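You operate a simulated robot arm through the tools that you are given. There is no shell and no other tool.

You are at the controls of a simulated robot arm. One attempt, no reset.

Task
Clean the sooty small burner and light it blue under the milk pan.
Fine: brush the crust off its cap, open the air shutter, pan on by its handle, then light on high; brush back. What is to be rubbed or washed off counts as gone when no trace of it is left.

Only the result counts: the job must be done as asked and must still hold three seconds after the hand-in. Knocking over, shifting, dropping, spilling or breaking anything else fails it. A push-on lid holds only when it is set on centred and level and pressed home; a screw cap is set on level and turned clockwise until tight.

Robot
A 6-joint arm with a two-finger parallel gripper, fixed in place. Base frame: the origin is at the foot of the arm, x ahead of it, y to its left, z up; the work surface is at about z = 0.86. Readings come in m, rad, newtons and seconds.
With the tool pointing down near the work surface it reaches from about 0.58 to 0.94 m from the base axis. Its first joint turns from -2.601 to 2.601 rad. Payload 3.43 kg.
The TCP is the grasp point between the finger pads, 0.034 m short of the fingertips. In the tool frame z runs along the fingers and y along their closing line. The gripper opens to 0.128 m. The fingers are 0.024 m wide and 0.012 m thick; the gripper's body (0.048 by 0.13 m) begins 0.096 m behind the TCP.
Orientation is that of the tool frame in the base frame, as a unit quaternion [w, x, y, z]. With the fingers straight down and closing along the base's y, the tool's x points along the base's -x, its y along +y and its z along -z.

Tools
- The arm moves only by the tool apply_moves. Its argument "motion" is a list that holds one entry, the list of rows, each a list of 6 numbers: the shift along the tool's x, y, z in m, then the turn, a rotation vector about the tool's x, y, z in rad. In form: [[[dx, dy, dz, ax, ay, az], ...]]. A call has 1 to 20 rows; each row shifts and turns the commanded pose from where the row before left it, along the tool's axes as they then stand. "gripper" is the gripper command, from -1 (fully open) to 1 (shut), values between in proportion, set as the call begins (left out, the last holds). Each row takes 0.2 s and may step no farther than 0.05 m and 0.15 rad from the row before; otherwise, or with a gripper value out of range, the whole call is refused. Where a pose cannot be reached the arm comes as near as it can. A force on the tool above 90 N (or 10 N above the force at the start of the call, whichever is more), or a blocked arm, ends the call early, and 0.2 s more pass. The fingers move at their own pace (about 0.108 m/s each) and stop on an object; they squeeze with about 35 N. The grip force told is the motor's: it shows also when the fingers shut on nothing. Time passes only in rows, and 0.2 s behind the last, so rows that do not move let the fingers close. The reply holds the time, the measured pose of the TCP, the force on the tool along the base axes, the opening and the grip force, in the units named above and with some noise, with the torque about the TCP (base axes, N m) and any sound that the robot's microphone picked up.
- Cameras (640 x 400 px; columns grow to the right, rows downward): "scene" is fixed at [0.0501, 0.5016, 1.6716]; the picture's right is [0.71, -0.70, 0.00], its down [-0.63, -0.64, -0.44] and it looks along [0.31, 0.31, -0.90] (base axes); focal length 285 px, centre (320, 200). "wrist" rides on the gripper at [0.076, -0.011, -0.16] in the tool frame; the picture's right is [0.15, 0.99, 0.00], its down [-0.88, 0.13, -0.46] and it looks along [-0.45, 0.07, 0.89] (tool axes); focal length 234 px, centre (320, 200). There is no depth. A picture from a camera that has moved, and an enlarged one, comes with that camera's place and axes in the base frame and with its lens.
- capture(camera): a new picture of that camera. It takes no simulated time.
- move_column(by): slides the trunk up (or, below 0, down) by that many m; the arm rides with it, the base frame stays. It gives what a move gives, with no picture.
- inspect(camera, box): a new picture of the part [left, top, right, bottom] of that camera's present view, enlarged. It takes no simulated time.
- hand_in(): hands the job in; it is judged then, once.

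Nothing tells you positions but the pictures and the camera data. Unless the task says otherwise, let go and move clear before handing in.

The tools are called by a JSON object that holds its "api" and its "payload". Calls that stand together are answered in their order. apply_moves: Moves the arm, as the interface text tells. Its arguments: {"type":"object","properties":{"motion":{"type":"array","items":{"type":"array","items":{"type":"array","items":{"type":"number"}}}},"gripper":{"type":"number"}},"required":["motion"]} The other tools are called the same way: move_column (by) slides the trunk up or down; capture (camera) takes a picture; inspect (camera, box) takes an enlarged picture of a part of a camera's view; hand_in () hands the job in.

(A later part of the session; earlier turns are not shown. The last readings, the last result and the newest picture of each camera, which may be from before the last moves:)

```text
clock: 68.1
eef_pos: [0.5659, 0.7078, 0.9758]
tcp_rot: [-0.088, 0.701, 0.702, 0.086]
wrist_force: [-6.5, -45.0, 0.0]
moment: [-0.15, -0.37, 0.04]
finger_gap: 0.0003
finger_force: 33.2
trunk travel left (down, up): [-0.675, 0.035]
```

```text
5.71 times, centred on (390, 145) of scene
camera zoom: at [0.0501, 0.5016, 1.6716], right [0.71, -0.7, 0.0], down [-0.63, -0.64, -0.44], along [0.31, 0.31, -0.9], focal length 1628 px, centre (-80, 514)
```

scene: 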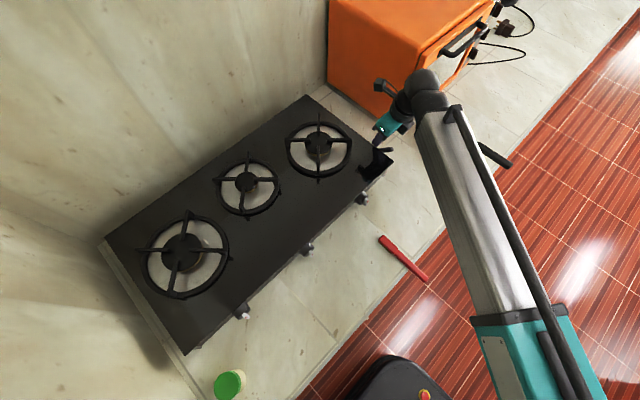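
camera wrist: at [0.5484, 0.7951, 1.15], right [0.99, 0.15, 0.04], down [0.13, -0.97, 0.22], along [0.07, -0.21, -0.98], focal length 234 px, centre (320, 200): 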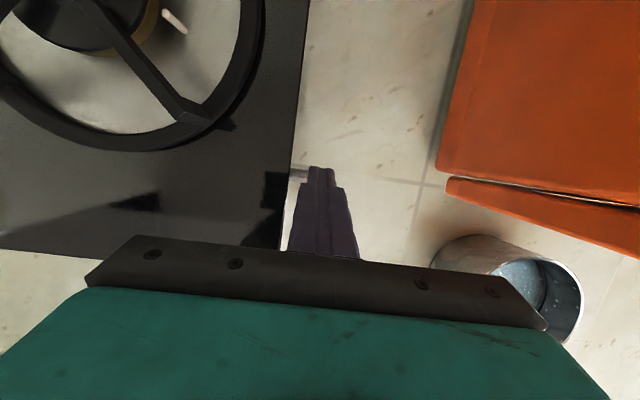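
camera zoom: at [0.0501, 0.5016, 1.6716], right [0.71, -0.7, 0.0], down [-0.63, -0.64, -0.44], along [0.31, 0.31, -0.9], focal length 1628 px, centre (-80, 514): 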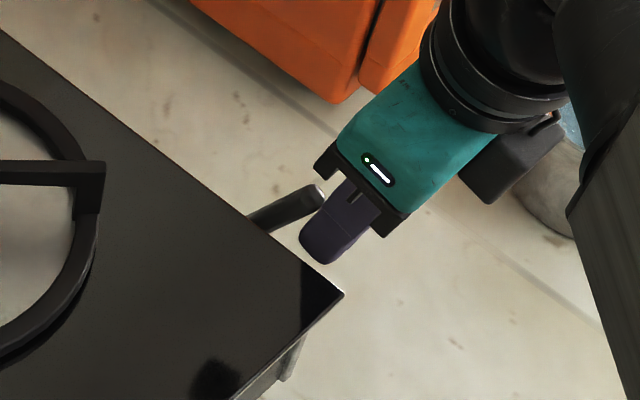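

The push met a firm stop with the lever at about 66–70°, so it is fully over. I'll back off and check that it stays.

{"api": "apply_moves", "payload": {"motion": [[[-0.0194, 0, -0.005, 0, 0, 0], [-0.0291, 0, -0.0075, 0, 0, 0], [0, 0, 0, 0, 0, 0]]]}}

{"api": "inspect", "payload": {"camera": "scene", "box": [350, 110, 430, 180]}}

{"api": "inspect", "payload": {"camera": "wrist", "box": [240, 60, 440, 260]}}

```text
clock: 68.9
eef_pos: [0.5644, 0.6661, 0.9751]
tcp_rot: [-0.091, 0.7, 0.703, 0.09]
wrist_force: [-1.3, 0.3, 0.1]
moment: [0.02, -0.01, 0.01]
finger_gap: 0.0
finger_force: 33.3
trunk travel left (down, up): [-0.675, 0.035]
```

```text
5.71 times, centred on (390, 145) of scene
camera zoom: at [0.0501, 0.5016, 1.6716], right [0.71, -0.7, 0.0], down [-0.63, -0.64, -0.44], along [0.31, 0.31, -0.9], focal length 1628 px, centre (-80, 514)
```

zoom: 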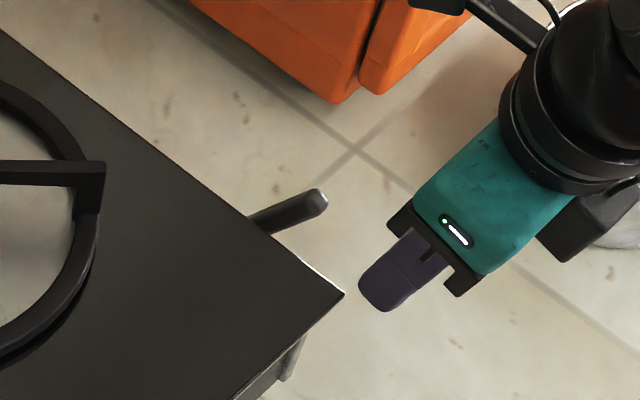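

```text
2.00 times, centred on (340, 160) of wrist
camera zoom: at [0.5531, 0.6995, 1.1491], right [0.99, 0.15, 0.04], down [0.14, -0.97, 0.22], along [0.07, -0.21, -0.98], focal length 468 px, centre (280, 280)
```

zoom: 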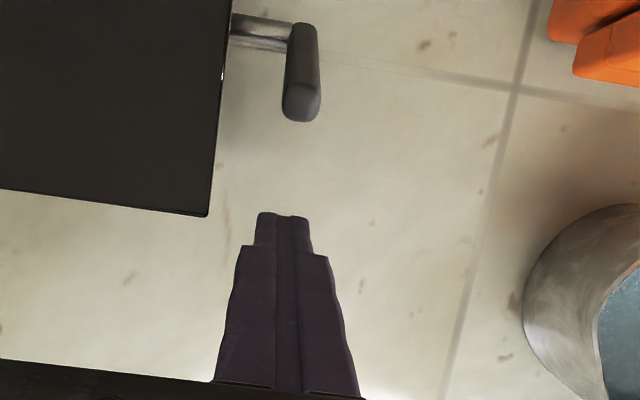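

The lever holds its position. I'll push once more and hold, to be sure it is really at its stop and not just creeping slowly.

{"api": "apply_moves", "payload": {"motion": [[[0.0194, 0, 0.005, 0, 0, 0], [0.0194, 0, 0.005, 0, 0, 0], [0.0097, 0, 0.0025, 0, 0, 0], [0, 0, 0, 0, 0, 0], [0, 0, 0, 0, 0, 0], [0, 0, 0, 0, 0, 0], [0, 0, 0, 0, 0, 0]]]}}

{"api": "apply_moves", "payload": {"motion": [[[0.003, 0, 0.0008, 0, 0, 0], [0, 0, 0, 0, 0, 0], [0, 0, 0, 0, 0, 0], [0, 0, 0, 0, 0, 0]]]}}

{"api": "inspect", "payload": {"camera": "scene", "box": [350, 110, 430, 180]}}

```text
clock: 70.5
eef_pos: [0.5668, 0.7088, 0.9755]
tcp_rot: [-0.087, 0.7, 0.703, 0.085]
wrist_force: [-3.0, -48.2, -5.2]
moment: [-0.21, 0.01, -0.06]
finger_gap: 0.0001
finger_force: 32.8
trunk travel left (down, up): [-0.675, 0.035]
```

```text
clock: 71.5
eef_pos: [0.5649, 0.709, 0.9756]
tcp_rot: [-0.087, 0.7, 0.704, 0.083]
wrist_force: [-8.5, -58.5, -7.7]
moment: [-0.25, -0.57, -0.04]
finger_gap: 0.0001
finger_force: 33.2
trunk travel left (down, up): [-0.675, 0.035]
```

```text
5.71 times, centred on (390, 145) of scene
camera zoom: at [0.0501, 0.5016, 1.6716], right [0.71, -0.7, 0.0], down [-0.63, -0.64, -0.44], along [0.31, 0.31, -0.9], focal length 1628 px, centre (-80, 514)
```

zoom: 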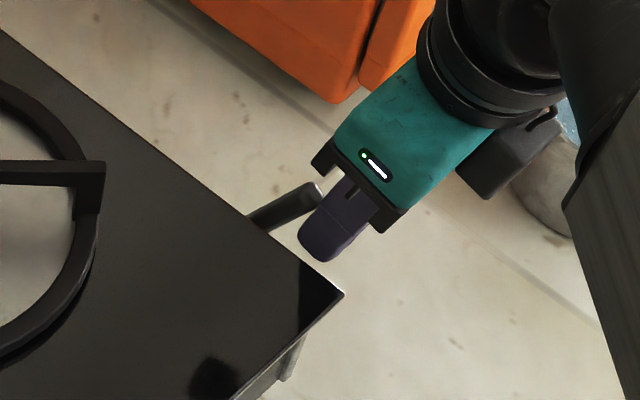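

The lever is firmly at its stop. I'll back away, straighten the tool and move over to look at the milk pan's handle.

{"api": "apply_moves", "payload": {"motion": [[[-0.0243, 0, -0.0063, 0, 0, 0], [-0.0243, 0, -0.0063, 0, 0, 0], [0.01, 0, -0.0388, 0, 0, 0], [0.01, 0, -0.0388, 0, 0, 0], [0, 0, 0, 0, -0.083, 0], [0, 0, 0, 0, -0.083, 0], [0, 0, 0, 0, -0.084, 0], [0, 0, 0, 0, 0, 0]]], "gripper": -0.2}}

{"api": "apply_moves", "payload": {"motion": [[[-0.026, 0.035, 0, 0, 0, 0], [-0.026, 0.035, 0, 0, 0, 0], [-0.026, 0.035, 0, 0, 0, 0], [-0.026, 0.035, 0, 0, 0, 0], [-0.026, 0.03, 0, 0, 0, 0], [0, 0, 0, 0, 0, 0]]]}}

{"api": "capture", "payload": {"camera": "wrist"}}

```text
clock: 73.3
eef_pos: [0.566, 0.6695, 1.0543]
tcp_rot: [-0.003, 0.706, 0.709, 0.001]
wrist_force: [0.4, 0.8, 0.2]
moment: [-0.01, 0.0, 0.01]
finger_gap: 0.0767
finger_force: 0.0
trunk travel left (down, up): [-0.675, 0.035]
```

```text
clock: 74.7
eef_pos: [0.7364, 0.54, 1.0533]
tcp_rot: [-0.003, 0.705, 0.709, 0.002]
wrist_force: [0.0, 0.8, -0.4]
moment: [0.02, 0.0, -0.01]
finger_gap: 0.0769
finger_force: 0.0
trunk travel left (down, up): [-0.675, 0.035]
```

```text
taken
camera wrist: at [0.7243, 0.6159, 1.2152], right [0.99, 0.15, 0.0], down [0.14, -0.88, 0.45], along [0.07, -0.44, -0.89], focal length 234 px, centre (320, 200)
```

wrist: 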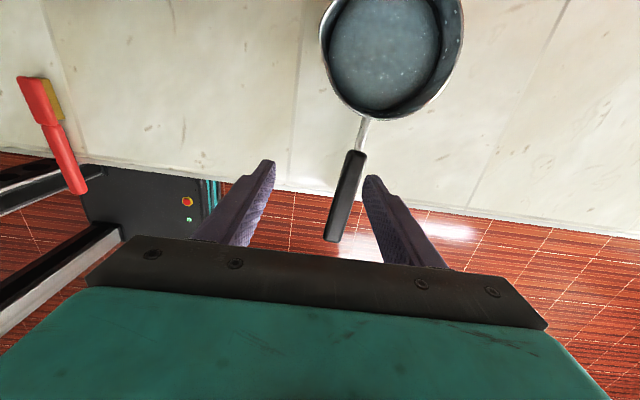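

I can see the pan handle well: it runs from about (0.776, 0.549, 0.951) to (0.771, 0.434, 0.96), with the pan centre near (0.782, 0.657). To hold the pan's weight better and reach it, I'll tilt the tool 45° forward.

{"api": "apply_moves", "payload": {"motion": [[[0, 0, 0, 0, 0.131, 0], [0, 0, 0, 0, 0.131, 0], [0, 0, 0, 0, 0.131, 0], [0, 0, 0, 0, 0.131, 0], [0, 0, 0, 0, 0.131, 0], [0, 0, 0, 0, 0.13, 0], [0, 0, 0, 0, 0, 0]]]}}

{"api": "capture", "payload": {"camera": "wrist"}}

{"api": "capture", "payload": {"camera": "scene"}}

```text
clock: 76.3
eef_pos: [0.7366, 0.5398, 1.0533]
tcp_rot: [-0.273, 0.651, 0.653, 0.273]
wrist_force: [-0.6, 0.1, 0.0]
moment: [-0.01, 0.0, 0.01]
finger_gap: 0.0767
finger_force: 0.0
trunk travel left (down, up): [-0.675, 0.035]
```

```text
taken
camera wrist: at [0.7251, 0.4802, 1.2209], right [0.99, 0.11, 0.1], down [0.13, -0.94, -0.31], along [0.06, 0.32, -0.95], focal length 234 px, centre (320, 200)
```

wrist: 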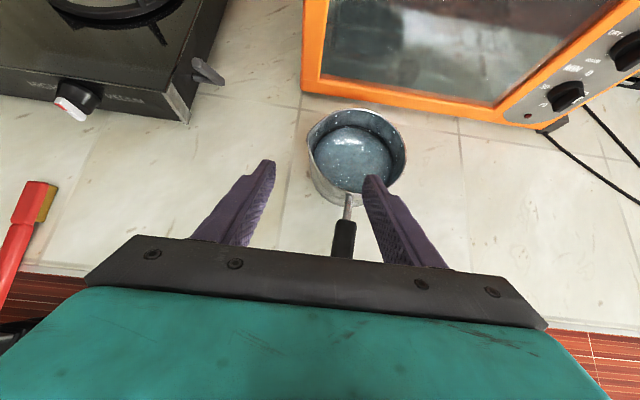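

```text
taken
```

scene: 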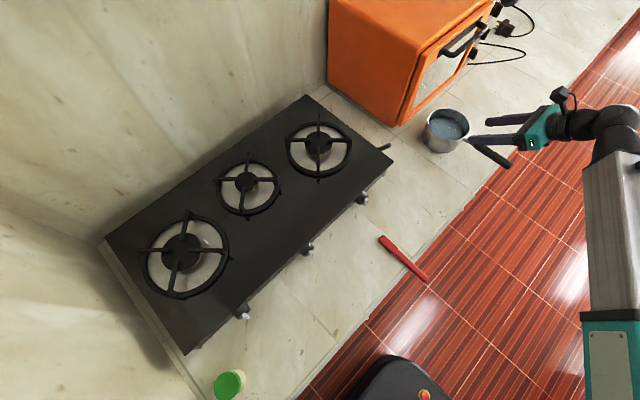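

The tilted view is clear. I'll centre on the handle near y ≈ 0.522 and lower the fingers around it.

{"api": "apply_moves", "payload": {"motion": [[[-0.0063, 0.019, -0.0063, 0, 0, 0], [-0.0064, 0.019, -0.0064, 0, 0, 0], [-0.0139, 0, 0.0139, 0, 0, 0], [-0.0139, 0, 0.0139, 0, 0, 0], [0, 0, 0, 0, 0, 0]]]}}

{"api": "inspect", "payload": {"camera": "wrist", "box": [220, 90, 460, 260]}}

{"api": "inspect", "payload": {"camera": "scene", "box": [410, 90, 550, 190]}}

```text
clock: 77.5
eef_pos: [0.7754, 0.5231, 1.0144]
tcp_rot: [-0.274, 0.65, 0.654, 0.272]
wrist_force: [-0.1, 0.3, -0.7]
moment: [-0.03, -0.01, -0.02]
finger_gap: 0.0768
finger_force: 0.1
trunk travel left (down, up): [-0.675, 0.035]
```

```text
2.35 times, centred on (340, 175) of wrist
camera zoom: at [0.7633, 0.4625, 1.1818], right [0.99, 0.11, 0.1], down [0.13, -0.94, -0.31], along [0.06, 0.32, -0.95], focal length 551 px, centre (273, 259)
```

zoom: 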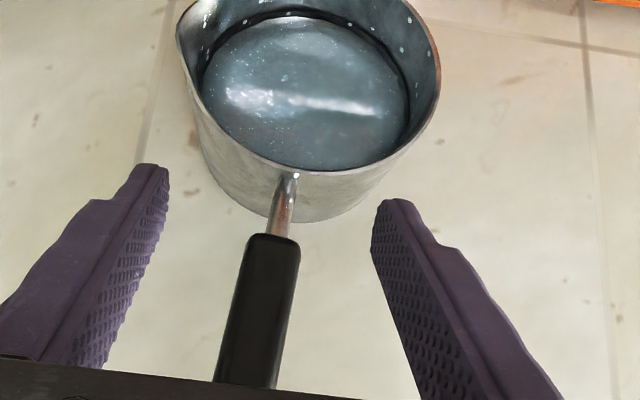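

```text
4.00 times, centred on (480, 140) of scene
camera zoom: at [0.0501, 0.5016, 1.6716], right [0.71, -0.7, 0.0], down [-0.63, -0.64, -0.44], along [0.31, 0.31, -0.9], focal length 1140 px, centre (-320, 440)
```

zoom: 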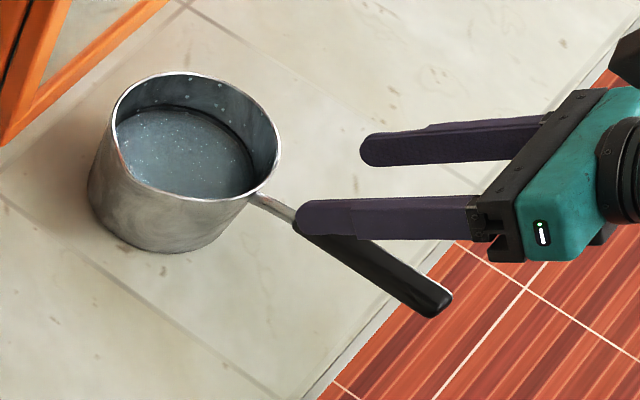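

The handle lies centred between the fingers. I'll lower the rest of the way to the handle's height.

{"api": "apply_moves", "payload": {"motion": [[[-0.0106, 0, 0.0106, 0, 0, 0], [-0.0106, 0, 0.0106, 0, 0, 0], [-0.0106, 0, 0.0106, 0, 0, 0], [-0.01, 0, 0.01, 0, 0, 0], [0, 0, 0, 0, 0, 0]]]}}

{"api": "inspect", "payload": {"camera": "wrist", "box": [220, 90, 460, 260]}}

{"api": "inspect", "payload": {"camera": "scene", "box": [410, 90, 550, 190]}}

```text
clock: 78.7
eef_pos: [0.7745, 0.5224, 0.9553]
tcp_rot: [-0.274, 0.651, 0.653, 0.272]
wrist_force: [0.5, -0.5, 0.0]
moment: [-0.03, -0.02, -0.01]
finger_gap: 0.0766
finger_force: 0.0
trunk travel left (down, up): [-0.675, 0.035]
```

```text
2.35 times, centred on (340, 175) of wrist
camera zoom: at [0.7628, 0.4627, 1.1224], right [0.99, 0.11, 0.1], down [0.13, -0.94, -0.31], along [0.06, 0.32, -0.95], focal length 551 px, centre (273, 259)
```

zoom: 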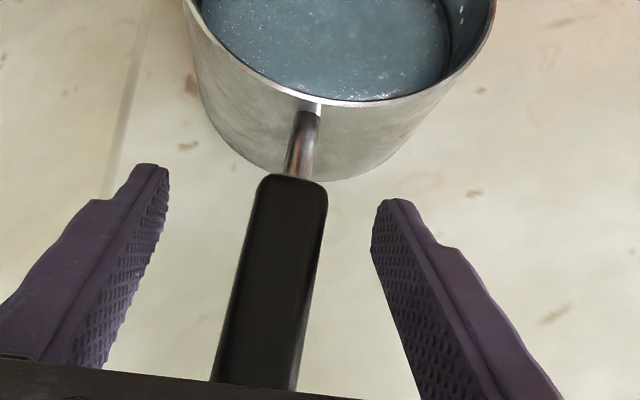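

```text
4.00 times, centred on (480, 140) of scene
camera zoom: at [0.0501, 0.5016, 1.6716], right [0.71, -0.7, 0.0], down [-0.63, -0.64, -0.44], along [0.31, 0.31, -0.9], focal length 1140 px, centre (-320, 440)
```

zoom: 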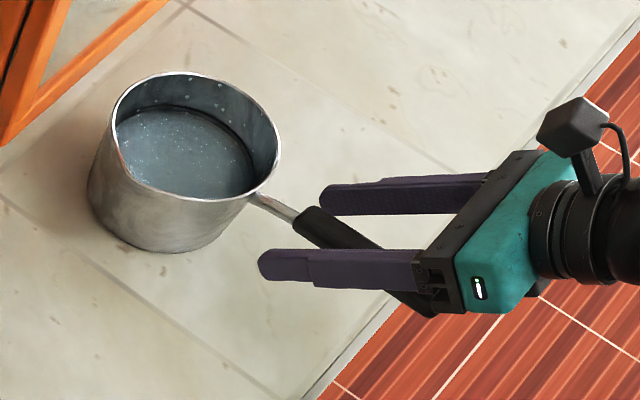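

The fingers straddle the handle at the right height. I'll close on it.

{"api": "apply_moves", "payload": {"motion": [[[0, 0, 0, 0, 0, 0], [0, 0, 0, 0, 0, 0], [0, 0, 0, 0, 0, 0], [0, 0, 0, 0, 0, 0]]], "gripper": 1}}

{"api": "inspect", "payload": {"camera": "wrist", "box": [220, 90, 460, 260]}}

```text
clock: 79.7
eef_pos: [0.7736, 0.5231, 0.9553]
tcp_rot: [-0.274, 0.651, 0.654, 0.272]
wrist_force: [-3.0, 0.0, -0.5]
moment: [0.29, 0.26, 0.41]
finger_gap: 0.0259
finger_force: 34.7
trunk travel left (down, up): [-0.675, 0.035]
```

```text
2.35 times, centred on (340, 175) of wrist
camera zoom: at [0.7624, 0.4628, 1.1224], right [0.99, 0.11, 0.1], down [0.13, -0.94, -0.31], along [0.06, 0.32, -0.95], focal length 551 px, centre (273, 259)
```

zoom: 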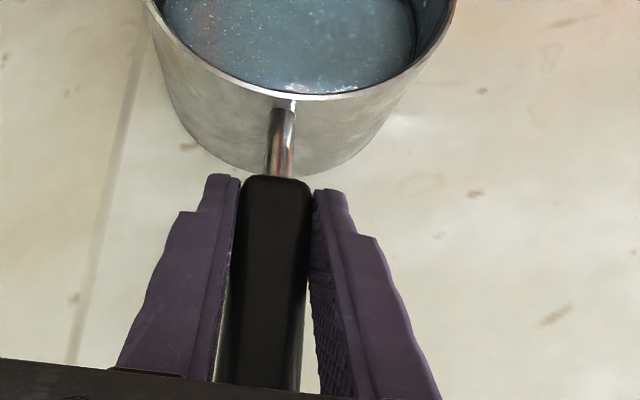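

The handle is gripped (gap 0.026 m) and lined up with the fingers. I'll lift slowly by about a centimetre and check that the pan stays level.

{"api": "apply_moves", "payload": {"motion": [[[0.0018, 0, -0.0018, 0, 0, 0], [0.0018, 0, -0.0018, 0, 0, 0], [0.0018, 0, -0.0018, 0, 0, 0], [0.0018, 0, -0.0018, 0, 0, 0], [0, 0, 0, 0, 0, 0]]]}}

{"api": "inspect", "payload": {"camera": "wrist", "box": [220, 90, 460, 260]}}

{"api": "inspect", "payload": {"camera": "scene", "box": [410, 90, 550, 190]}}

```text
clock: 80.9
eef_pos: [0.7752, 0.5222, 0.9643]
tcp_rot: [-0.273, 0.651, 0.654, 0.271]
wrist_force: [0.0, 0.4, -6.8]
moment: [-0.95, 0.0, 0.02]
finger_gap: 0.0261
finger_force: 34.8
trunk travel left (down, up): [-0.675, 0.035]
```

```text
2.35 times, centred on (340, 175) of wrist
camera zoom: at [0.7635, 0.463, 1.1311], right [0.99, 0.11, 0.1], down [0.13, -0.94, -0.31], along [0.06, 0.32, -0.95], focal length 551 px, centre (273, 259)
```

zoom: 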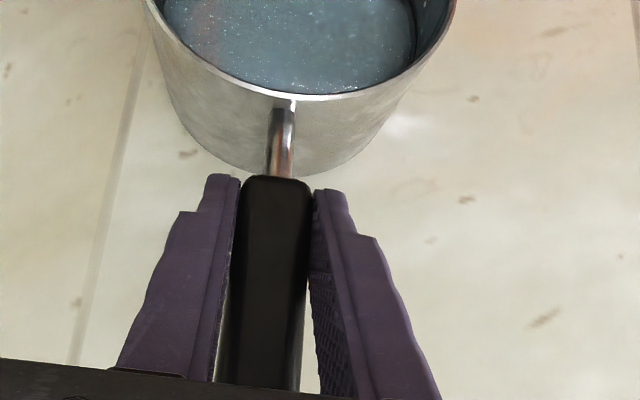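

```text
4.00 times, centred on (480, 140) of scene
camera zoom: at [0.0501, 0.5016, 1.6716], right [0.71, -0.7, 0.0], down [-0.63, -0.64, -0.44], along [0.31, 0.31, -0.9], focal length 1140 px, centre (-320, 440)
```

zoom: 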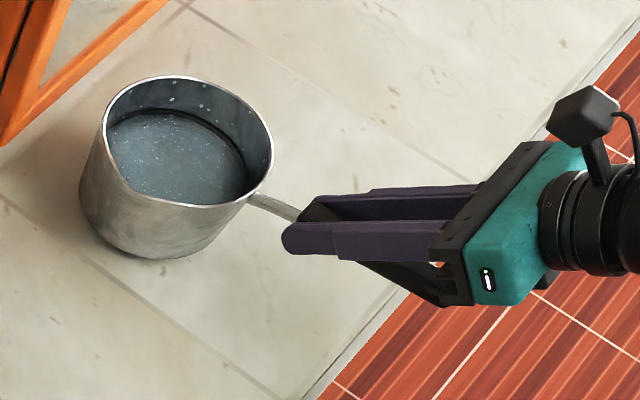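

The pan (about 0.7 kg) lifts cleanly without tilting in the grip. I'll raise it further.

{"api": "apply_moves", "payload": {"motion": [[[0.0035, 0, -0.0035, 0, 0, 0], [0.0071, 0, -0.0071, 0, 0, 0], [0.0071, 0, -0.0071, 0, 0, 0], [0.0071, 0, -0.0071, 0, 0, 0], [0.0071, 0, -0.0071, 0, 0, 0], [0.0071, 0, -0.0071, 0, 0, 0], [0.0071, 0, -0.0071, 0, 0, 0], [0.0071, 0, -0.0071, 0, 0, 0], [0.0035, 0, -0.0035, 0, 0, 0], [0, 0, 0, 0, 0, 0]]]}}

{"api": "inspect", "payload": {"camera": "wrist", "box": [220, 90, 460, 260]}}

{"api": "inspect", "payload": {"camera": "scene", "box": [410, 60, 570, 180]}}

```text
clock: 83.1
eef_pos: [0.7744, 0.5225, 1.0454]
tcp_rot: [-0.274, 0.651, 0.654, 0.272]
wrist_force: [-0.6, 0.7, -8.6]
moment: [-0.92, 0.0, -0.02]
finger_gap: 0.0257
finger_force: 35.0
trunk travel left (down, up): [-0.675, 0.035]
```

```text
2.35 times, centred on (340, 175) of wrist
camera zoom: at [0.7634, 0.4629, 1.2118], right [0.99, 0.11, 0.1], down [0.13, -0.94, -0.31], along [0.06, 0.32, -0.95], focal length 551 px, centre (273, 259)
```

zoom: 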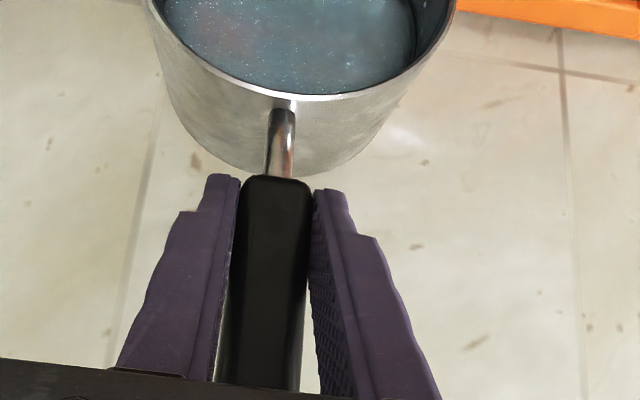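

```text
3.33 times, centred on (490, 120) of scene
camera zoom: at [0.0501, 0.5016, 1.6716], right [0.71, -0.7, 0.0], down [-0.63, -0.64, -0.44], along [0.31, 0.31, -0.9], focal length 950 px, centre (-247, 467)
```

zoom: 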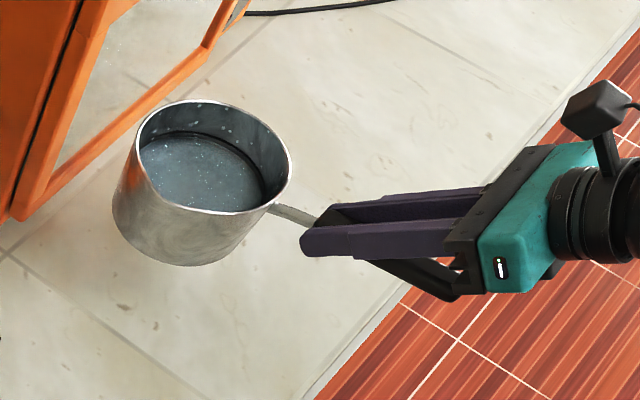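

The pan is stable in the grip. I'll lift it to carrying height, above the lever and grates.

{"api": "apply_moves", "payload": {"motion": [[[0.0035, 0, -0.0035, 0, 0, 0], [0.0071, 0, -0.0071, 0, 0, 0], [0.0071, 0, -0.0071, 0, 0, 0], [0.0071, 0, -0.0071, 0, 0, 0], [0.0071, 0, -0.0071, 0, 0, 0], [0.0071, 0, -0.0071, 0, 0, 0], [0.0071, 0, -0.0071, 0, 0, 0], [0.0071, 0, -0.0071, 0, 0, 0], [0.0071, 0, -0.0071, 0, 0, 0], [0.0071, 0, -0.0071, 0, 0, 0], [0.0071, 0, -0.0071, 0, 0, 0], [0.0035, 0, -0.0035, 0, 0, 0], [0, 0, 0, 0, 0, 0]]]}}

{"api": "capture", "payload": {"camera": "scene"}}

```text
clock: 85.9
eef_pos: [0.7753, 0.5218, 1.1554]
tcp_rot: [-0.274, 0.652, 0.653, 0.271]
wrist_force: [-0.2, 0.2, -6.5]
moment: [-0.92, 0.02, 0.02]
finger_gap: 0.0261
finger_force: 34.9
trunk travel left (down, up): [-0.675, 0.035]
```

```text
taken
```

scene: 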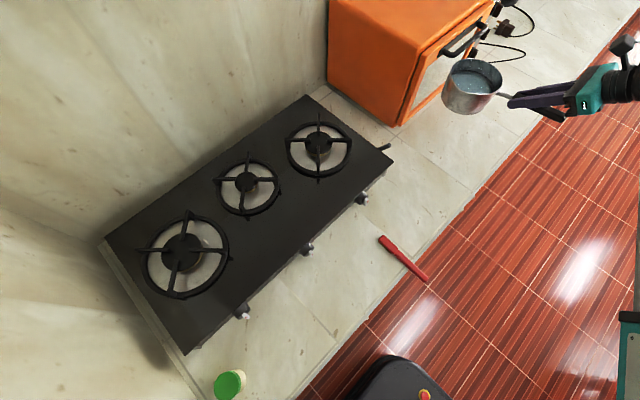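

I'll carry the pan slowly toward -x, past the oven and above the stove's right corner.

{"api": "apply_moves", "payload": {"motion": [[[0, -0.006, 0, 0, 0, 0], [0, -0.012, 0, 0, 0, 0], [0, -0.018, 0, 0, 0, 0], [0, -0.02, 0, 0, 0, 0], [0, -0.02, 0, 0, 0, 0], [0, -0.02, 0, 0, 0, 0], [0, -0.02, 0, 0, 0, 0], [0, -0.02, 0, 0, 0, 0], [0, -0.02, 0, 0, 0, 0], [0, -0.02, 0, 0, 0, 0], [0, -0.018, 0, 0, 0, 0], [0, -0.012, 0, 0, 0, 0], [0, -0.006, 0, 0, 0, 0], [0, 0, 0, 0, 0, 0]]]}}

{"api": "capture", "payload": {"camera": "scene"}}

{"api": "capture", "payload": {"camera": "wrist"}}

```text
clock: 88.9
eef_pos: [0.5632, 0.5208, 1.1549]
tcp_rot: [-0.273, 0.652, 0.653, 0.272]
wrist_force: [-0.6, 0.7, -8.6]
moment: [-0.94, 0.02, -0.02]
finger_gap: 0.0258
finger_force: 35.1
trunk travel left (down, up): [-0.675, 0.035]
```

```text
taken
```

scene: 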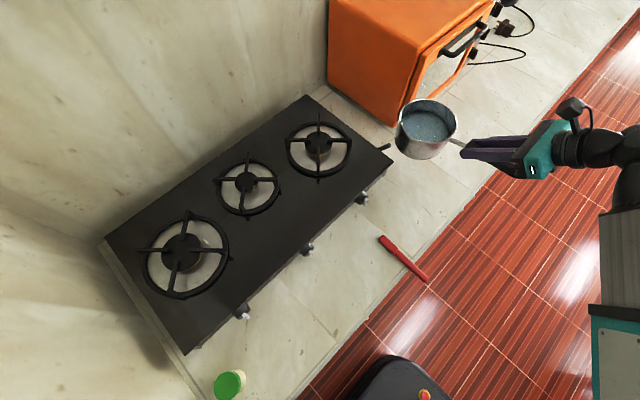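

```text
taken
camera wrist: at [0.5517, 0.4612, 1.3227], right [0.99, 0.11, 0.1], down [0.13, -0.94, -0.31], along [0.06, 0.32, -0.95], focal length 234 px, centre (320, 200)
```

wrist: 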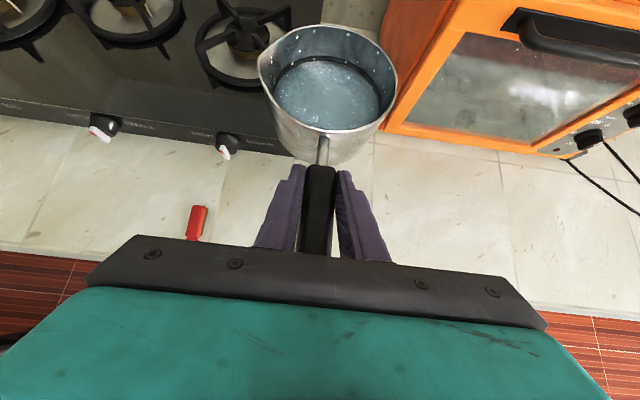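

The pan is level and steady. Now I'll carry it diagonally to above the small burner.

{"api": "apply_moves", "payload": {"motion": [[[0.0034, -0.0071, 0.0034, 0, 0, 0], [0.0068, -0.0142, 0.0068, 0, 0, 0], [0.0103, -0.0213, 0.0103, 0, 0, 0], [0.0103, -0.0213, 0.0103, 0, 0, 0], [0.0103, -0.0213, 0.0103, 0, 0, 0], [0.0103, -0.0213, 0.0103, 0, 0, 0], [0.0103, -0.0213, 0.0103, 0, 0, 0], [0.0103, -0.0213, 0.0103, 0, 0, 0], [0.0068, -0.0142, 0.0068, 0, 0, 0], [0.0034, -0.0071, 0.0034, 0, 0, 0], [0, 0, 0, 0, 0, 0]]]}}

{"api": "capture", "payload": {"camera": "scene"}}

{"api": "capture", "payload": {"camera": "wrist"}}

```text
clock: 91.3
eef_pos: [0.3936, 0.6377, 1.1574]
tcp_rot: [-0.273, 0.652, 0.653, 0.273]
wrist_force: [0.1, 0.6, -8.2]
moment: [-0.88, -0.02, 0.01]
finger_gap: 0.026
finger_force: 34.9
trunk travel left (down, up): [-0.675, 0.035]
```

```text
taken
```

scene: 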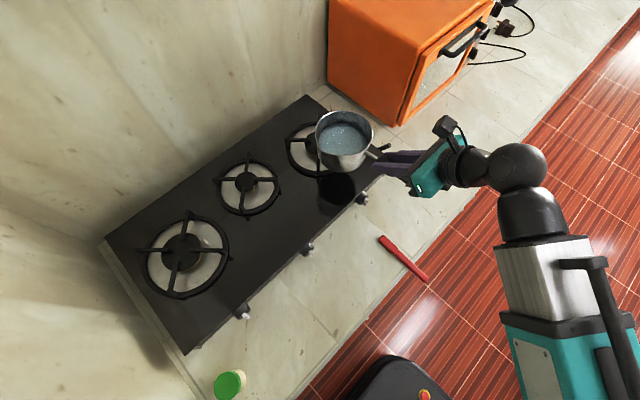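

```text
taken
camera wrist: at [0.3809, 0.5765, 1.3237], right [0.99, 0.11, 0.1], down [0.13, -0.94, -0.31], along [0.06, 0.32, -0.95], focal length 234 px, centre (320, 200)
```

wrist: 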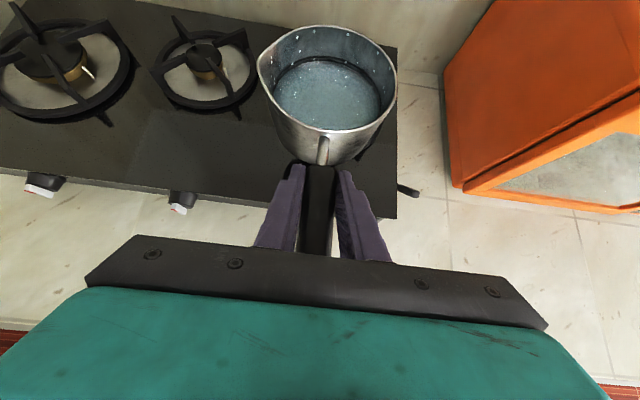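

On course, with the liquid steady. I'll continue to the position directly above the small burner.

{"api": "apply_moves", "payload": {"motion": [[[0.0034, -0.0071, 0.0034, 0, 0, 0], [0.0068, -0.0142, 0.0068, 0, 0, 0], [0.0102, -0.0214, 0.0102, 0, 0, 0], [0.0102, -0.0214, 0.0102, 0, 0, 0], [0.0102, -0.0214, 0.0102, 0, 0, 0], [0.0102, -0.0214, 0.0102, 0, 0, 0], [0.0102, -0.0214, 0.0102, 0, 0, 0], [0.0102, -0.0214, 0.0102, 0, 0, 0], [0.0102, -0.0214, 0.0102, 0, 0, 0], [0.0102, -0.0214, 0.0102, 0, 0, 0], [0.0068, -0.0142, 0.0068, 0, 0, 0], [0.0034, -0.0071, 0.0034, 0, 0, 0], [0, 0, 0, 0, 0, 0]]]}}

{"api": "capture", "payload": {"camera": "scene"}}

{"api": "capture", "payload": {"camera": "wrist"}}

```text
clock: 94.1
eef_pos: [0.1776, 0.7816, 1.1558]
tcp_rot: [-0.274, 0.652, 0.653, 0.272]
wrist_force: [0.9, 0.5, -8.4]
moment: [-0.95, -0.01, 0.01]
finger_gap: 0.0257
finger_force: 35.0
trunk travel left (down, up): [-0.675, 0.035]
```

```text
taken
```

scene: 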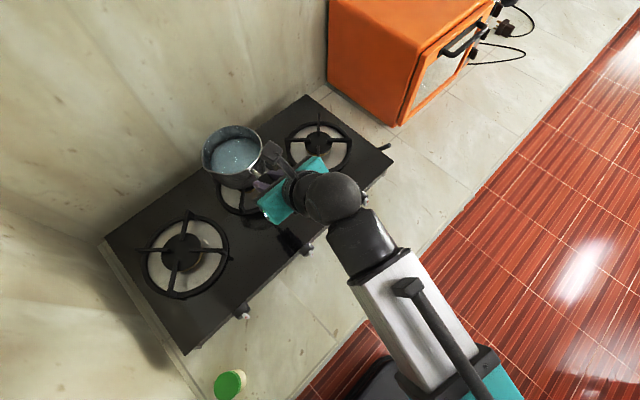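

```text
taken
camera wrist: at [0.1663, 0.7209, 1.3241], right [0.99, 0.11, 0.1], down [0.13, -0.94, -0.31], along [0.06, 0.32, -0.95], focal length 234 px, centre (320, 200)
```

wrist: 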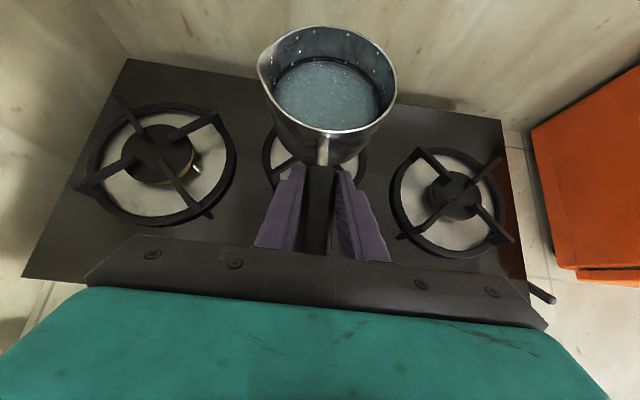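

The pan is above the small burner. I'll measure the pan's centre against the grate before lowering.

{"api": "inspect", "payload": {"camera": "scene", "box": [180, 110, 300, 230]}}

{"api": "inspect", "payload": {"camera": "wrist", "box": [220, 10, 430, 220]}}

```text
3.33 times, centred on (240, 170) of scene
camera zoom: at [0.0501, 0.5016, 1.6716], right [0.71, -0.7, 0.0], down [-0.63, -0.64, -0.44], along [0.31, 0.31, -0.9], focal length 950 px, centre (587, 300)
```

zoom: 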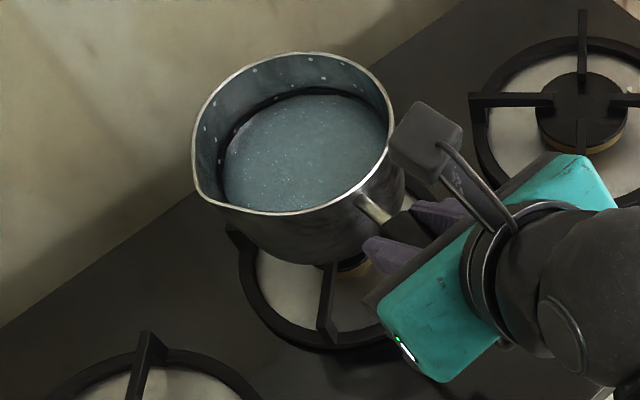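

```text
1.90 times, centred on (325, 115) of wrist
camera zoom: at [0.1663, 0.7209, 1.3241], right [0.99, 0.11, 0.1], down [0.13, -0.94, -0.31], along [0.06, 0.32, -0.95], focal length 446 px, centre (310, 362)
```

zoom: 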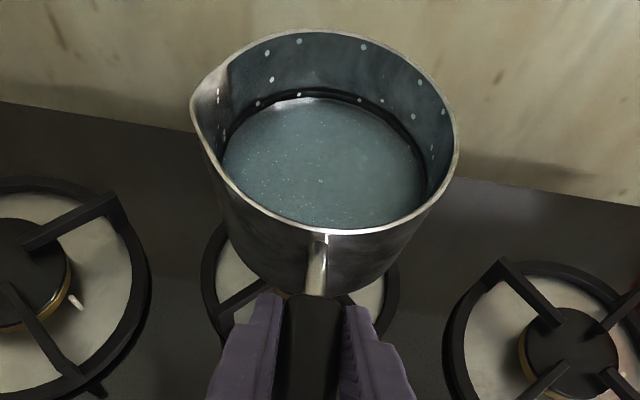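

The pan is about 1 cm short of the burner centre in y. I'll also swing the handle about 40° to the right around the pan's centre, so that it won't be in the way of the knob later.

{"api": "apply_moves", "payload": {"motion": [[[0.0003, 0.0065, 0.0003, 0.0354, 0, -0.0354], [0.0005, 0.013, 0.0005, 0.0707, 0, -0.0707], [0.0005, 0.013, 0.0005, 0.0707, 0, -0.0707], [0.0005, 0.013, 0.0005, 0.0707, 0, -0.0707], [0.0005, 0.013, 0.0005, 0.0707, 0, -0.0707], [0.0005, 0.013, 0.0005, 0.0707, 0, -0.0707], [0.0005, 0.013, 0.0005, 0.0707, 0, -0.0707], [0.0003, 0.0065, 0.0003, 0.0354, 0, -0.0354], [0, 0, 0, 0, 0, 0]]]}}

{"api": "capture", "payload": {"camera": "scene"}}

{"api": "capture", "payload": {"camera": "wrist"}}

{"api": "inspect", "payload": {"camera": "scene", "box": [180, 110, 300, 230]}}

```text
clock: 96.1
eef_pos: [0.2606, 0.8101, 1.1576]
tcp_rot: [-0.349, 0.387, 0.838, 0.164]
wrist_force: [0.9, 1.0, -8.7]
moment: [-0.7, -0.6, -0.01]
finger_gap: 0.0257
finger_force: 34.9
trunk travel left (down, up): [-0.675, 0.035]
```

```text
taken
```

scene: 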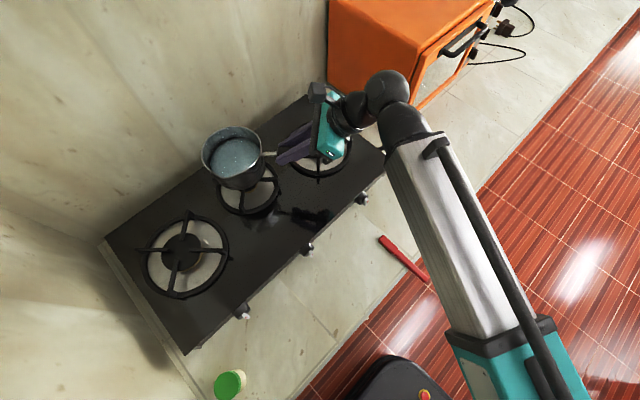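

```text
taken
camera wrist: at [0.2903, 0.7584, 1.3246], right [0.69, 0.72, 0.11], down [0.71, -0.63, -0.3], along [-0.15, 0.29, -0.95], focal length 234 px, centre (320, 200)
```

wrist: 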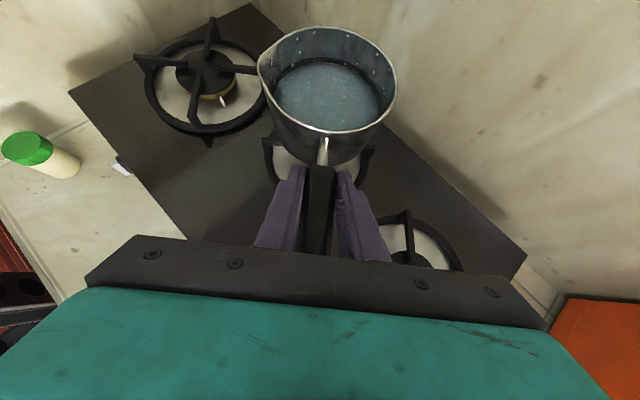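

```text
3.33 times, centred on (240, 170) of scene
camera zoom: at [0.0501, 0.5016, 1.6716], right [0.71, -0.7, 0.0], down [-0.63, -0.64, -0.44], along [0.31, 0.31, -0.9], focal length 950 px, centre (587, 300)
```

zoom: 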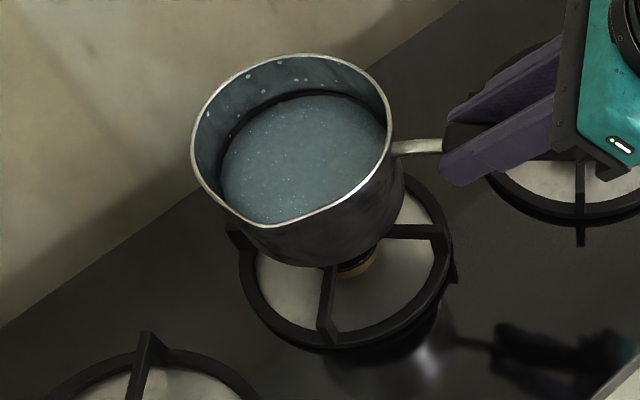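

Now both views agree: the pan centre is at (0.177, 0.910) with the handle pointing to the front right. I'll shift 7 mm toward +y and start lowering.

{"api": "apply_moves", "payload": {"motion": [[[0.0038, 0.0045, 0.0038, 0, 0, 0], [-0.0035, 0, 0.0035, 0, 0, 0], [-0.0071, 0, 0.0071, 0, 0, 0], [-0.0071, 0, 0.0071, 0, 0, 0], [-0.0035, 0, 0.0035, 0, 0, 0], [0, 0, 0, 0, 0, 0]]]}}

{"api": "inspect", "payload": {"camera": "scene", "box": [180, 110, 300, 230]}}

{"api": "inspect", "payload": {"camera": "wrist", "box": [220, 10, 430, 220]}}

```text
clock: 97.5
eef_pos: [0.2601, 0.8195, 1.1276]
tcp_rot: [-0.348, 0.387, 0.838, 0.163]
wrist_force: [-0.3, 0.9, -7.1]
moment: [-0.69, -0.61, 0.0]
finger_gap: 0.0256
finger_force: 35.1
trunk travel left (down, up): [-0.675, 0.035]
```

```text
3.33 times, centred on (240, 170) of scene
camera zoom: at [0.0501, 0.5016, 1.6716], right [0.71, -0.7, 0.0], down [-0.63, -0.64, -0.44], along [0.31, 0.31, -0.9], focal length 950 px, centre (587, 300)
```

zoom: 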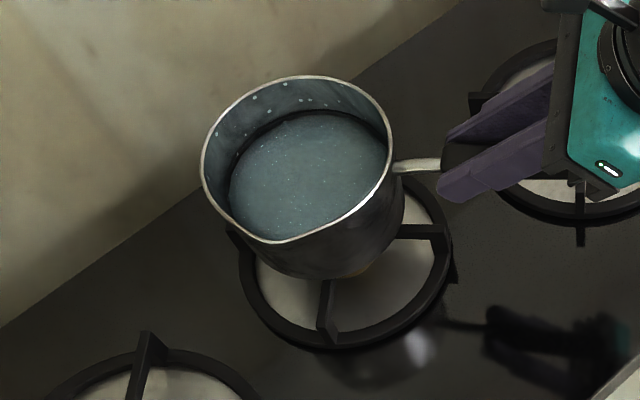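

```text
1.90 times, centred on (325, 115) of wrist
camera zoom: at [0.2899, 0.766, 1.2944], right [0.69, 0.72, 0.11], down [0.71, -0.63, -0.3], along [-0.15, 0.29, -0.95], focal length 446 px, centre (310, 362)
```

zoom: 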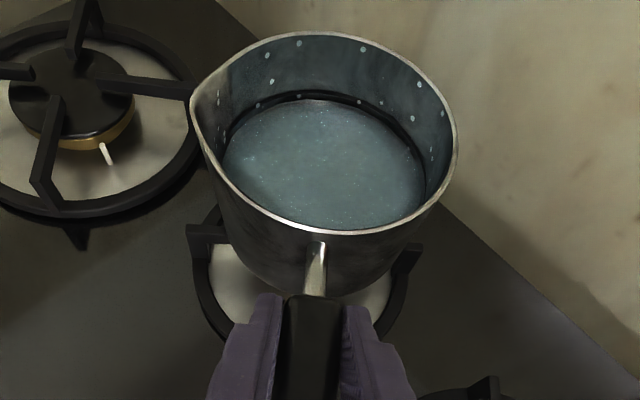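

The pan is centred over the grate. I'll lower the last 2 cm slowly until it takes the weight.

{"api": "apply_moves", "payload": {"motion": [[[-0.0035, 0, 0.0035, 0, 0, 0], [-0.0035, 0, 0.0035, 0, 0, 0], [-0.0021, 0, 0.0021, 0, 0, 0], [0, 0, 0, 0, 0, 0]]]}}

{"api": "apply_moves", "payload": {"motion": [[[-0.0014, 0, 0.0014, 0, 0, 0], [-0.0014, 0, 0.0014, 0, 0, 0], [0, 0, 0, 0, 0, 0]]]}}

```text
clock: 98.5
eef_pos: [0.2603, 0.8201, 1.114]
tcp_rot: [-0.349, 0.387, 0.838, 0.163]
wrist_force: [0.6, 0.0, -7.7]
moment: [-0.72, -0.61, 0.02]
finger_gap: 0.0258
finger_force: 34.8
trunk travel left (down, up): [-0.675, 0.035]
```

```text
clock: 99.3
eef_pos: [0.2613, 0.8191, 1.11]
tcp_rot: [-0.348, 0.387, 0.838, 0.163]
wrist_force: [-0.2, 0.2, -8.3]
moment: [-0.72, -0.59, -0.02]
finger_gap: 0.0257
finger_force: 34.8
trunk travel left (down, up): [-0.675, 0.035]
```

{"api": "apply_moves", "payload": {"motion": [[[-0.0014, 0, 0.0014, 0, 0, 0], [0, 0, 0, 0, 0, 0]]]}}

{"api": "apply_moves", "payload": {"motion": [[[-0.0014, 0, 0.0014, 0, 0, 0], [0, 0, 0, 0, 0, 0]]]}}

{"api": "inspect", "payload": {"camera": "scene", "box": [180, 110, 300, 230]}}

```text
clock: 99.9
eef_pos: [0.2606, 0.8195, 1.1102]
tcp_rot: [-0.351, 0.387, 0.837, 0.163]
wrist_force: [-0.1, 0.8, -1.7]
moment: [0.17, 0.19, -0.11]
finger_gap: 0.026
finger_force: 34.7
trunk travel left (down, up): [-0.675, 0.035]
```

```text
clock: 100.5
eef_pos: [0.2617, 0.8185, 1.1081]
tcp_rot: [-0.349, 0.387, 0.837, 0.165]
wrist_force: [2.3, -1.3, 3.8]
moment: [0.84, 0.69, -0.2]
finger_gap: 0.0258
finger_force: 35.3
trunk travel left (down, up): [-0.675, 0.035]
```

```text
3.33 times, centred on (240, 170) of scene
camera zoom: at [0.0501, 0.5016, 1.6716], right [0.71, -0.7, 0.0], down [-0.63, -0.64, -0.44], along [0.31, 0.31, -0.9], focal length 950 px, centre (587, 300)
```

zoom: 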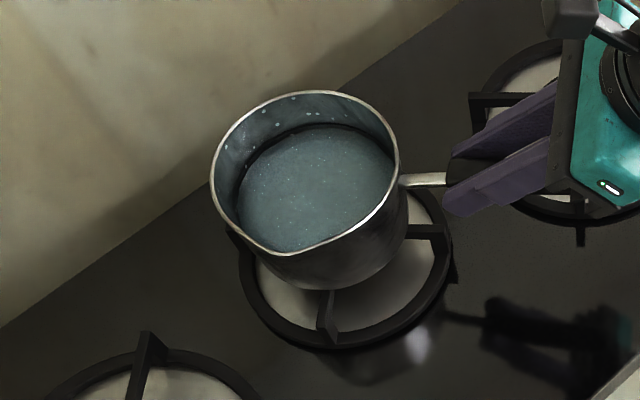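

The pan now rests on the grate, centred at about (0.178, 0.919). I'll ease the load, release the handle and back off.

{"api": "apply_moves", "payload": {"motion": [[[0.0008, 0, -0.0008, 0, 0, 0], [0, 0, 0, 0, 0, 0]]]}}

{"api": "apply_moves", "payload": {"motion": [[[0, 0, 0, 0, 0, 0], [0, 0, 0, 0, 0, 0], [0, 0, 0, 0, 0, 0]]], "gripper": 0.1}}

{"api": "inspect", "payload": {"camera": "scene", "box": [180, 110, 300, 230]}}

{"api": "capture", "payload": {"camera": "wrist"}}

```text
clock: 101.1
eef_pos: [0.2615, 0.8192, 1.1088]
tcp_rot: [-0.349, 0.387, 0.838, 0.163]
wrist_force: [3.1, 0.5, 2.5]
moment: [0.66, 0.39, -0.41]
finger_gap: 0.026
finger_force: 35.3
trunk travel left (down, up): [-0.675, 0.035]
```

```text
clock: 101.9
eef_pos: [0.261, 0.8188, 1.1083]
tcp_rot: [-0.349, 0.387, 0.838, 0.163]
wrist_force: [0.1, 0.2, 0.5]
moment: [-0.02, -0.02, 0.02]
finger_gap: 0.0574
finger_force: 0.2
trunk travel left (down, up): [-0.675, 0.035]
```

```text
3.33 times, centred on (240, 170) of scene
camera zoom: at [0.0501, 0.5016, 1.6716], right [0.71, -0.7, 0.0], down [-0.63, -0.64, -0.44], along [0.31, 0.31, -0.9], focal length 950 px, centre (587, 300)
```

zoom: 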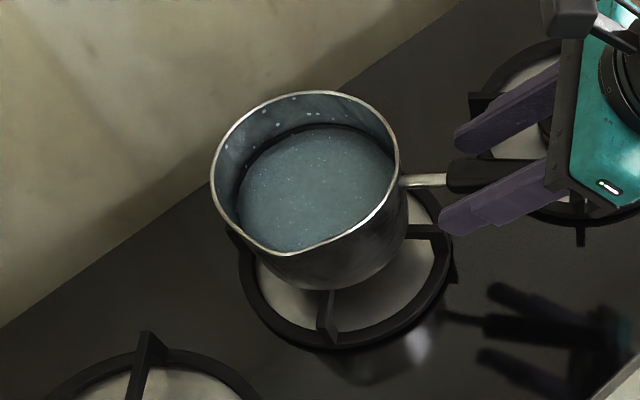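

```text
taken
camera wrist: at [0.2903, 0.7652, 1.2755], right [0.69, 0.72, 0.11], down [0.71, -0.63, -0.31], along [-0.15, 0.29, -0.95], focal length 234 px, centre (320, 200)
```

wrist: 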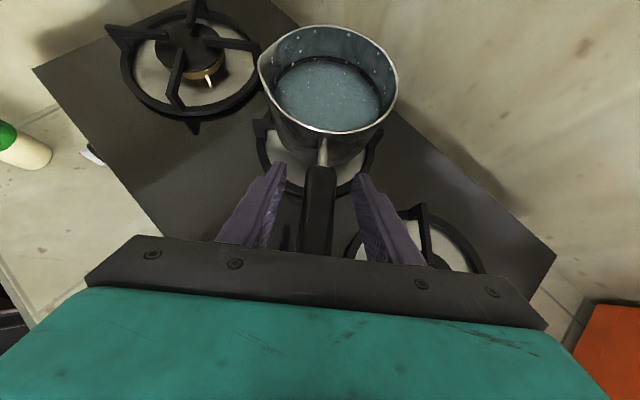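

The pan stands steady on the grate, released. I'll rise straight up off the handle and then go look at the knob panel.

{"api": "apply_moves", "payload": {"motion": [[[0.0141, 0, -0.0141, 0, 0, 0], [0.0212, 0, -0.0212, 0, 0, 0], [0.0283, 0, -0.0283, 0, 0, 0], [0.0283, 0, -0.0283, 0, 0, 0], [0, 0, 0, 0, 0, 0]]]}}

{"api": "inspect", "payload": {"camera": "scene", "box": [180, 110, 300, 230]}}

```text
clock: 103.1
eef_pos: [0.2628, 0.8185, 1.239]
tcp_rot: [-0.349, 0.388, 0.837, 0.163]
wrist_force: [0.2, 0.0, -0.4]
moment: [-0.02, 0.01, 0.02]
finger_gap: 0.0577
finger_force: 0.0
trunk travel left (down, up): [-0.675, 0.035]
```

```text
3.33 times, centred on (240, 170) of scene
camera zoom: at [0.0501, 0.5016, 1.6716], right [0.71, -0.7, 0.0], down [-0.63, -0.64, -0.44], along [0.31, 0.31, -0.9], focal length 950 px, centre (587, 300)
```

zoom: 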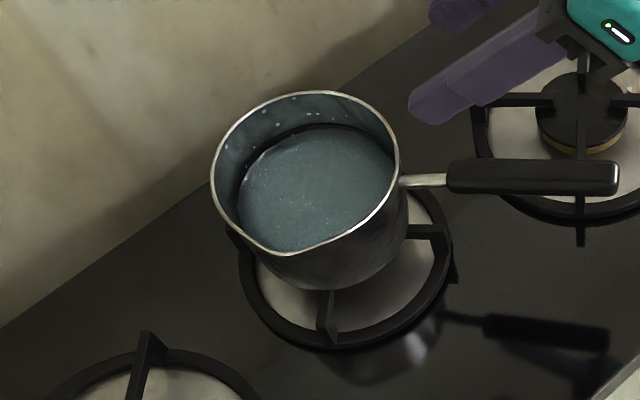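

The pan is level and centred. I'll back away and move in front of the stove's right half to view the knob panel.

{"api": "apply_moves", "payload": {"motion": [[[-0.026, -0.0085, -0.026, 0, 0, 0], [-0.026, -0.0085, -0.026, 0, 0, 0], [-0.026, -0.0085, -0.026, 0, 0, 0], [-0.026, -0.0085, -0.026, 0, 0, 0], [-0.026, -0.0085, -0.026, 0, 0, 0], [-0.035, -0.0085, -0.016, 0, 0, 0], [-0.04, -0.0085, -0.01, 0, 0, 0], [-0.04, -0.0085, -0.01, 0, 0, 0], [0, 0, 0, 0, 0, 0]]]}}

{"api": "capture", "payload": {"camera": "wrist"}}

{"api": "capture", "payload": {"camera": "scene"}}

```text
clock: 105.1
eef_pos: [0.3969, 0.5512, 1.1805]
tcp_rot: [-0.35, 0.387, 0.837, 0.164]
wrist_force: [-0.3, -0.8, -0.2]
moment: [-0.02, -0.01, 0.0]
finger_gap: 0.0574
finger_force: 0.0
trunk travel left (down, up): [-0.675, 0.035]
```

```text
taken
camera wrist: at [0.4265, 0.4988, 1.3471], right [0.69, 0.72, 0.11], down [0.71, -0.63, -0.31], along [-0.15, 0.29, -0.95], focal length 234 px, centre (320, 200)
```

wrist: 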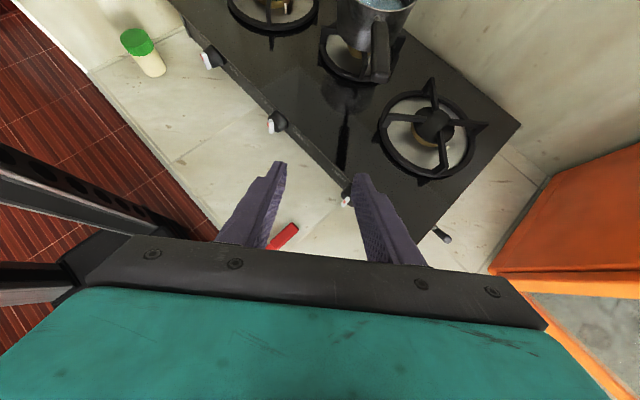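

```text
taken
```

scene: 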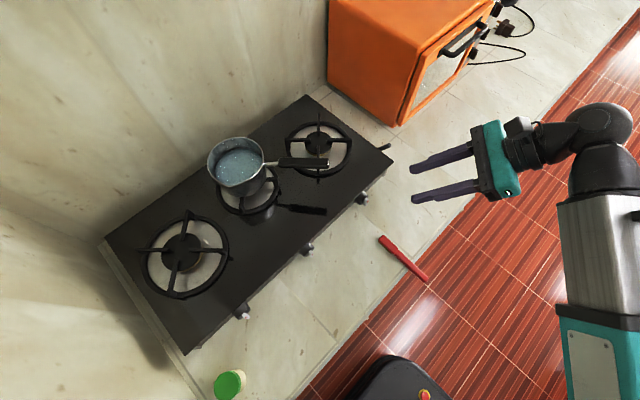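

I'll enlarge the SMALL knob in this view.

{"api": "inspect", "payload": {"camera": "wrist", "box": [240, 90, 310, 150]}}

{"api": "inspect", "payload": {"camera": "scene", "box": [288, 230, 328, 260]}}

```text
6.67 times, centred on (275, 120) of wrist
camera zoom: at [0.4265, 0.4988, 1.3471], right [0.69, 0.72, 0.11], down [0.71, -0.63, -0.31], along [-0.15, 0.29, -0.95], focal length 1561 px, centre (620, 733)
```

zoom: 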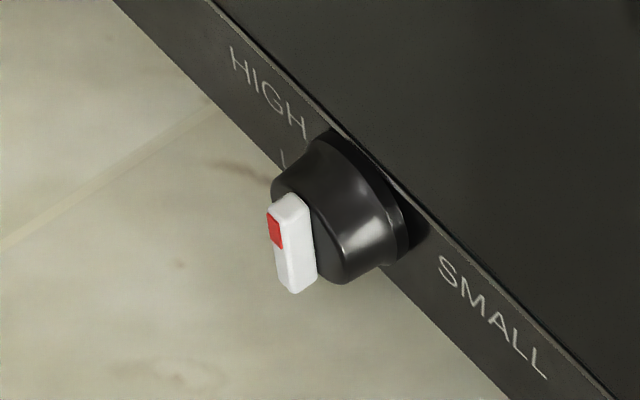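

```text
13.33 times, centred on (308, 245) of scene
camera zoom: at [0.0501, 0.5016, 1.6716], right [0.71, -0.7, 0.0], down [-0.63, -0.64, -0.44], along [0.31, 0.31, -0.9], focal length 3799 px, centre (480, -400)
```

zoom: 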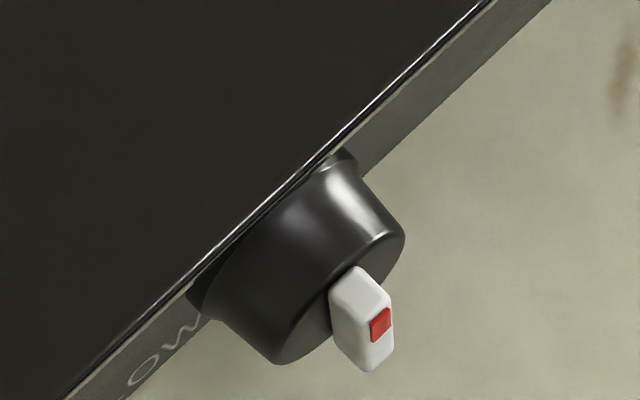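

The fin-shaped pointer of the SMALL knob is vertical (off), about 7 mm thick, 25 mm long, centred near (0.178, 0.661, 0.928). I'll straighten the tool, close the fingers, and come in beside it to push the fin's top toward HIGH (to -x).

{"api": "apply_moves", "payload": {"motion": [[[-0.0283, 0, 0.0283, 0, 0, 0], [-0.0283, 0, 0.0283, 0, 0, 0], [0, 0, 0, 0, -0.131, 0], [0, 0, 0, 0, -0.131, 0], [0, 0, 0, 0, -0.131, 0], [0, 0, 0, 0, -0.131, 0], [0, 0, 0, 0, -0.131, 0], [0, 0, 0, 0, -0.13, 0], [0, 0, 0, 0, 0, 0.117], [0, 0, 0, 0, 0, 0.117], [0, 0, 0, 0, 0, 0.117], [0, 0, 0, 0, 0, 0.117], [0, 0, 0, 0, 0, 0.116], [0, 0, 0, 0, 0, 0.116], [0, 0, 0, 0, 0, 0]]], "gripper": 1}}

{"api": "capture", "payload": {"camera": "wrist"}}

```text
clock: 108.3
eef_pos: [0.3973, 0.5526, 1.1006]
tcp_rot: [-0.003, 0.706, 0.708, 0.002]
wrist_force: [0.1, 0.4, -1.0]
moment: [0.02, -0.01, -0.01]
finger_gap: 0.0
finger_force: 33.0
trunk travel left (down, up): [-0.675, 0.035]
```

```text
taken
camera wrist: at [0.3851, 0.6282, 1.2618], right [0.99, 0.15, 0.0], down [0.13, -0.88, 0.45], along [0.07, -0.44, -0.89], focal length 234 px, centre (320, 200)
```

wrist: 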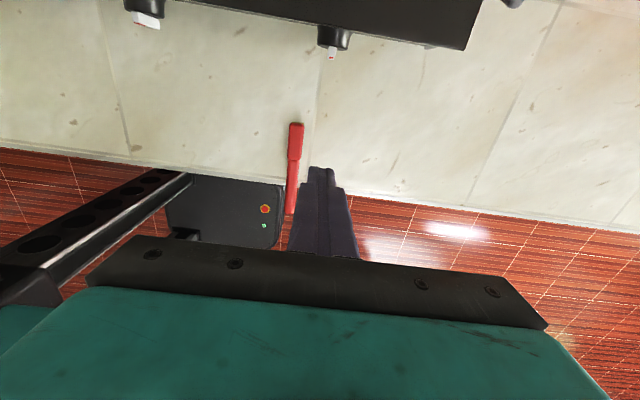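

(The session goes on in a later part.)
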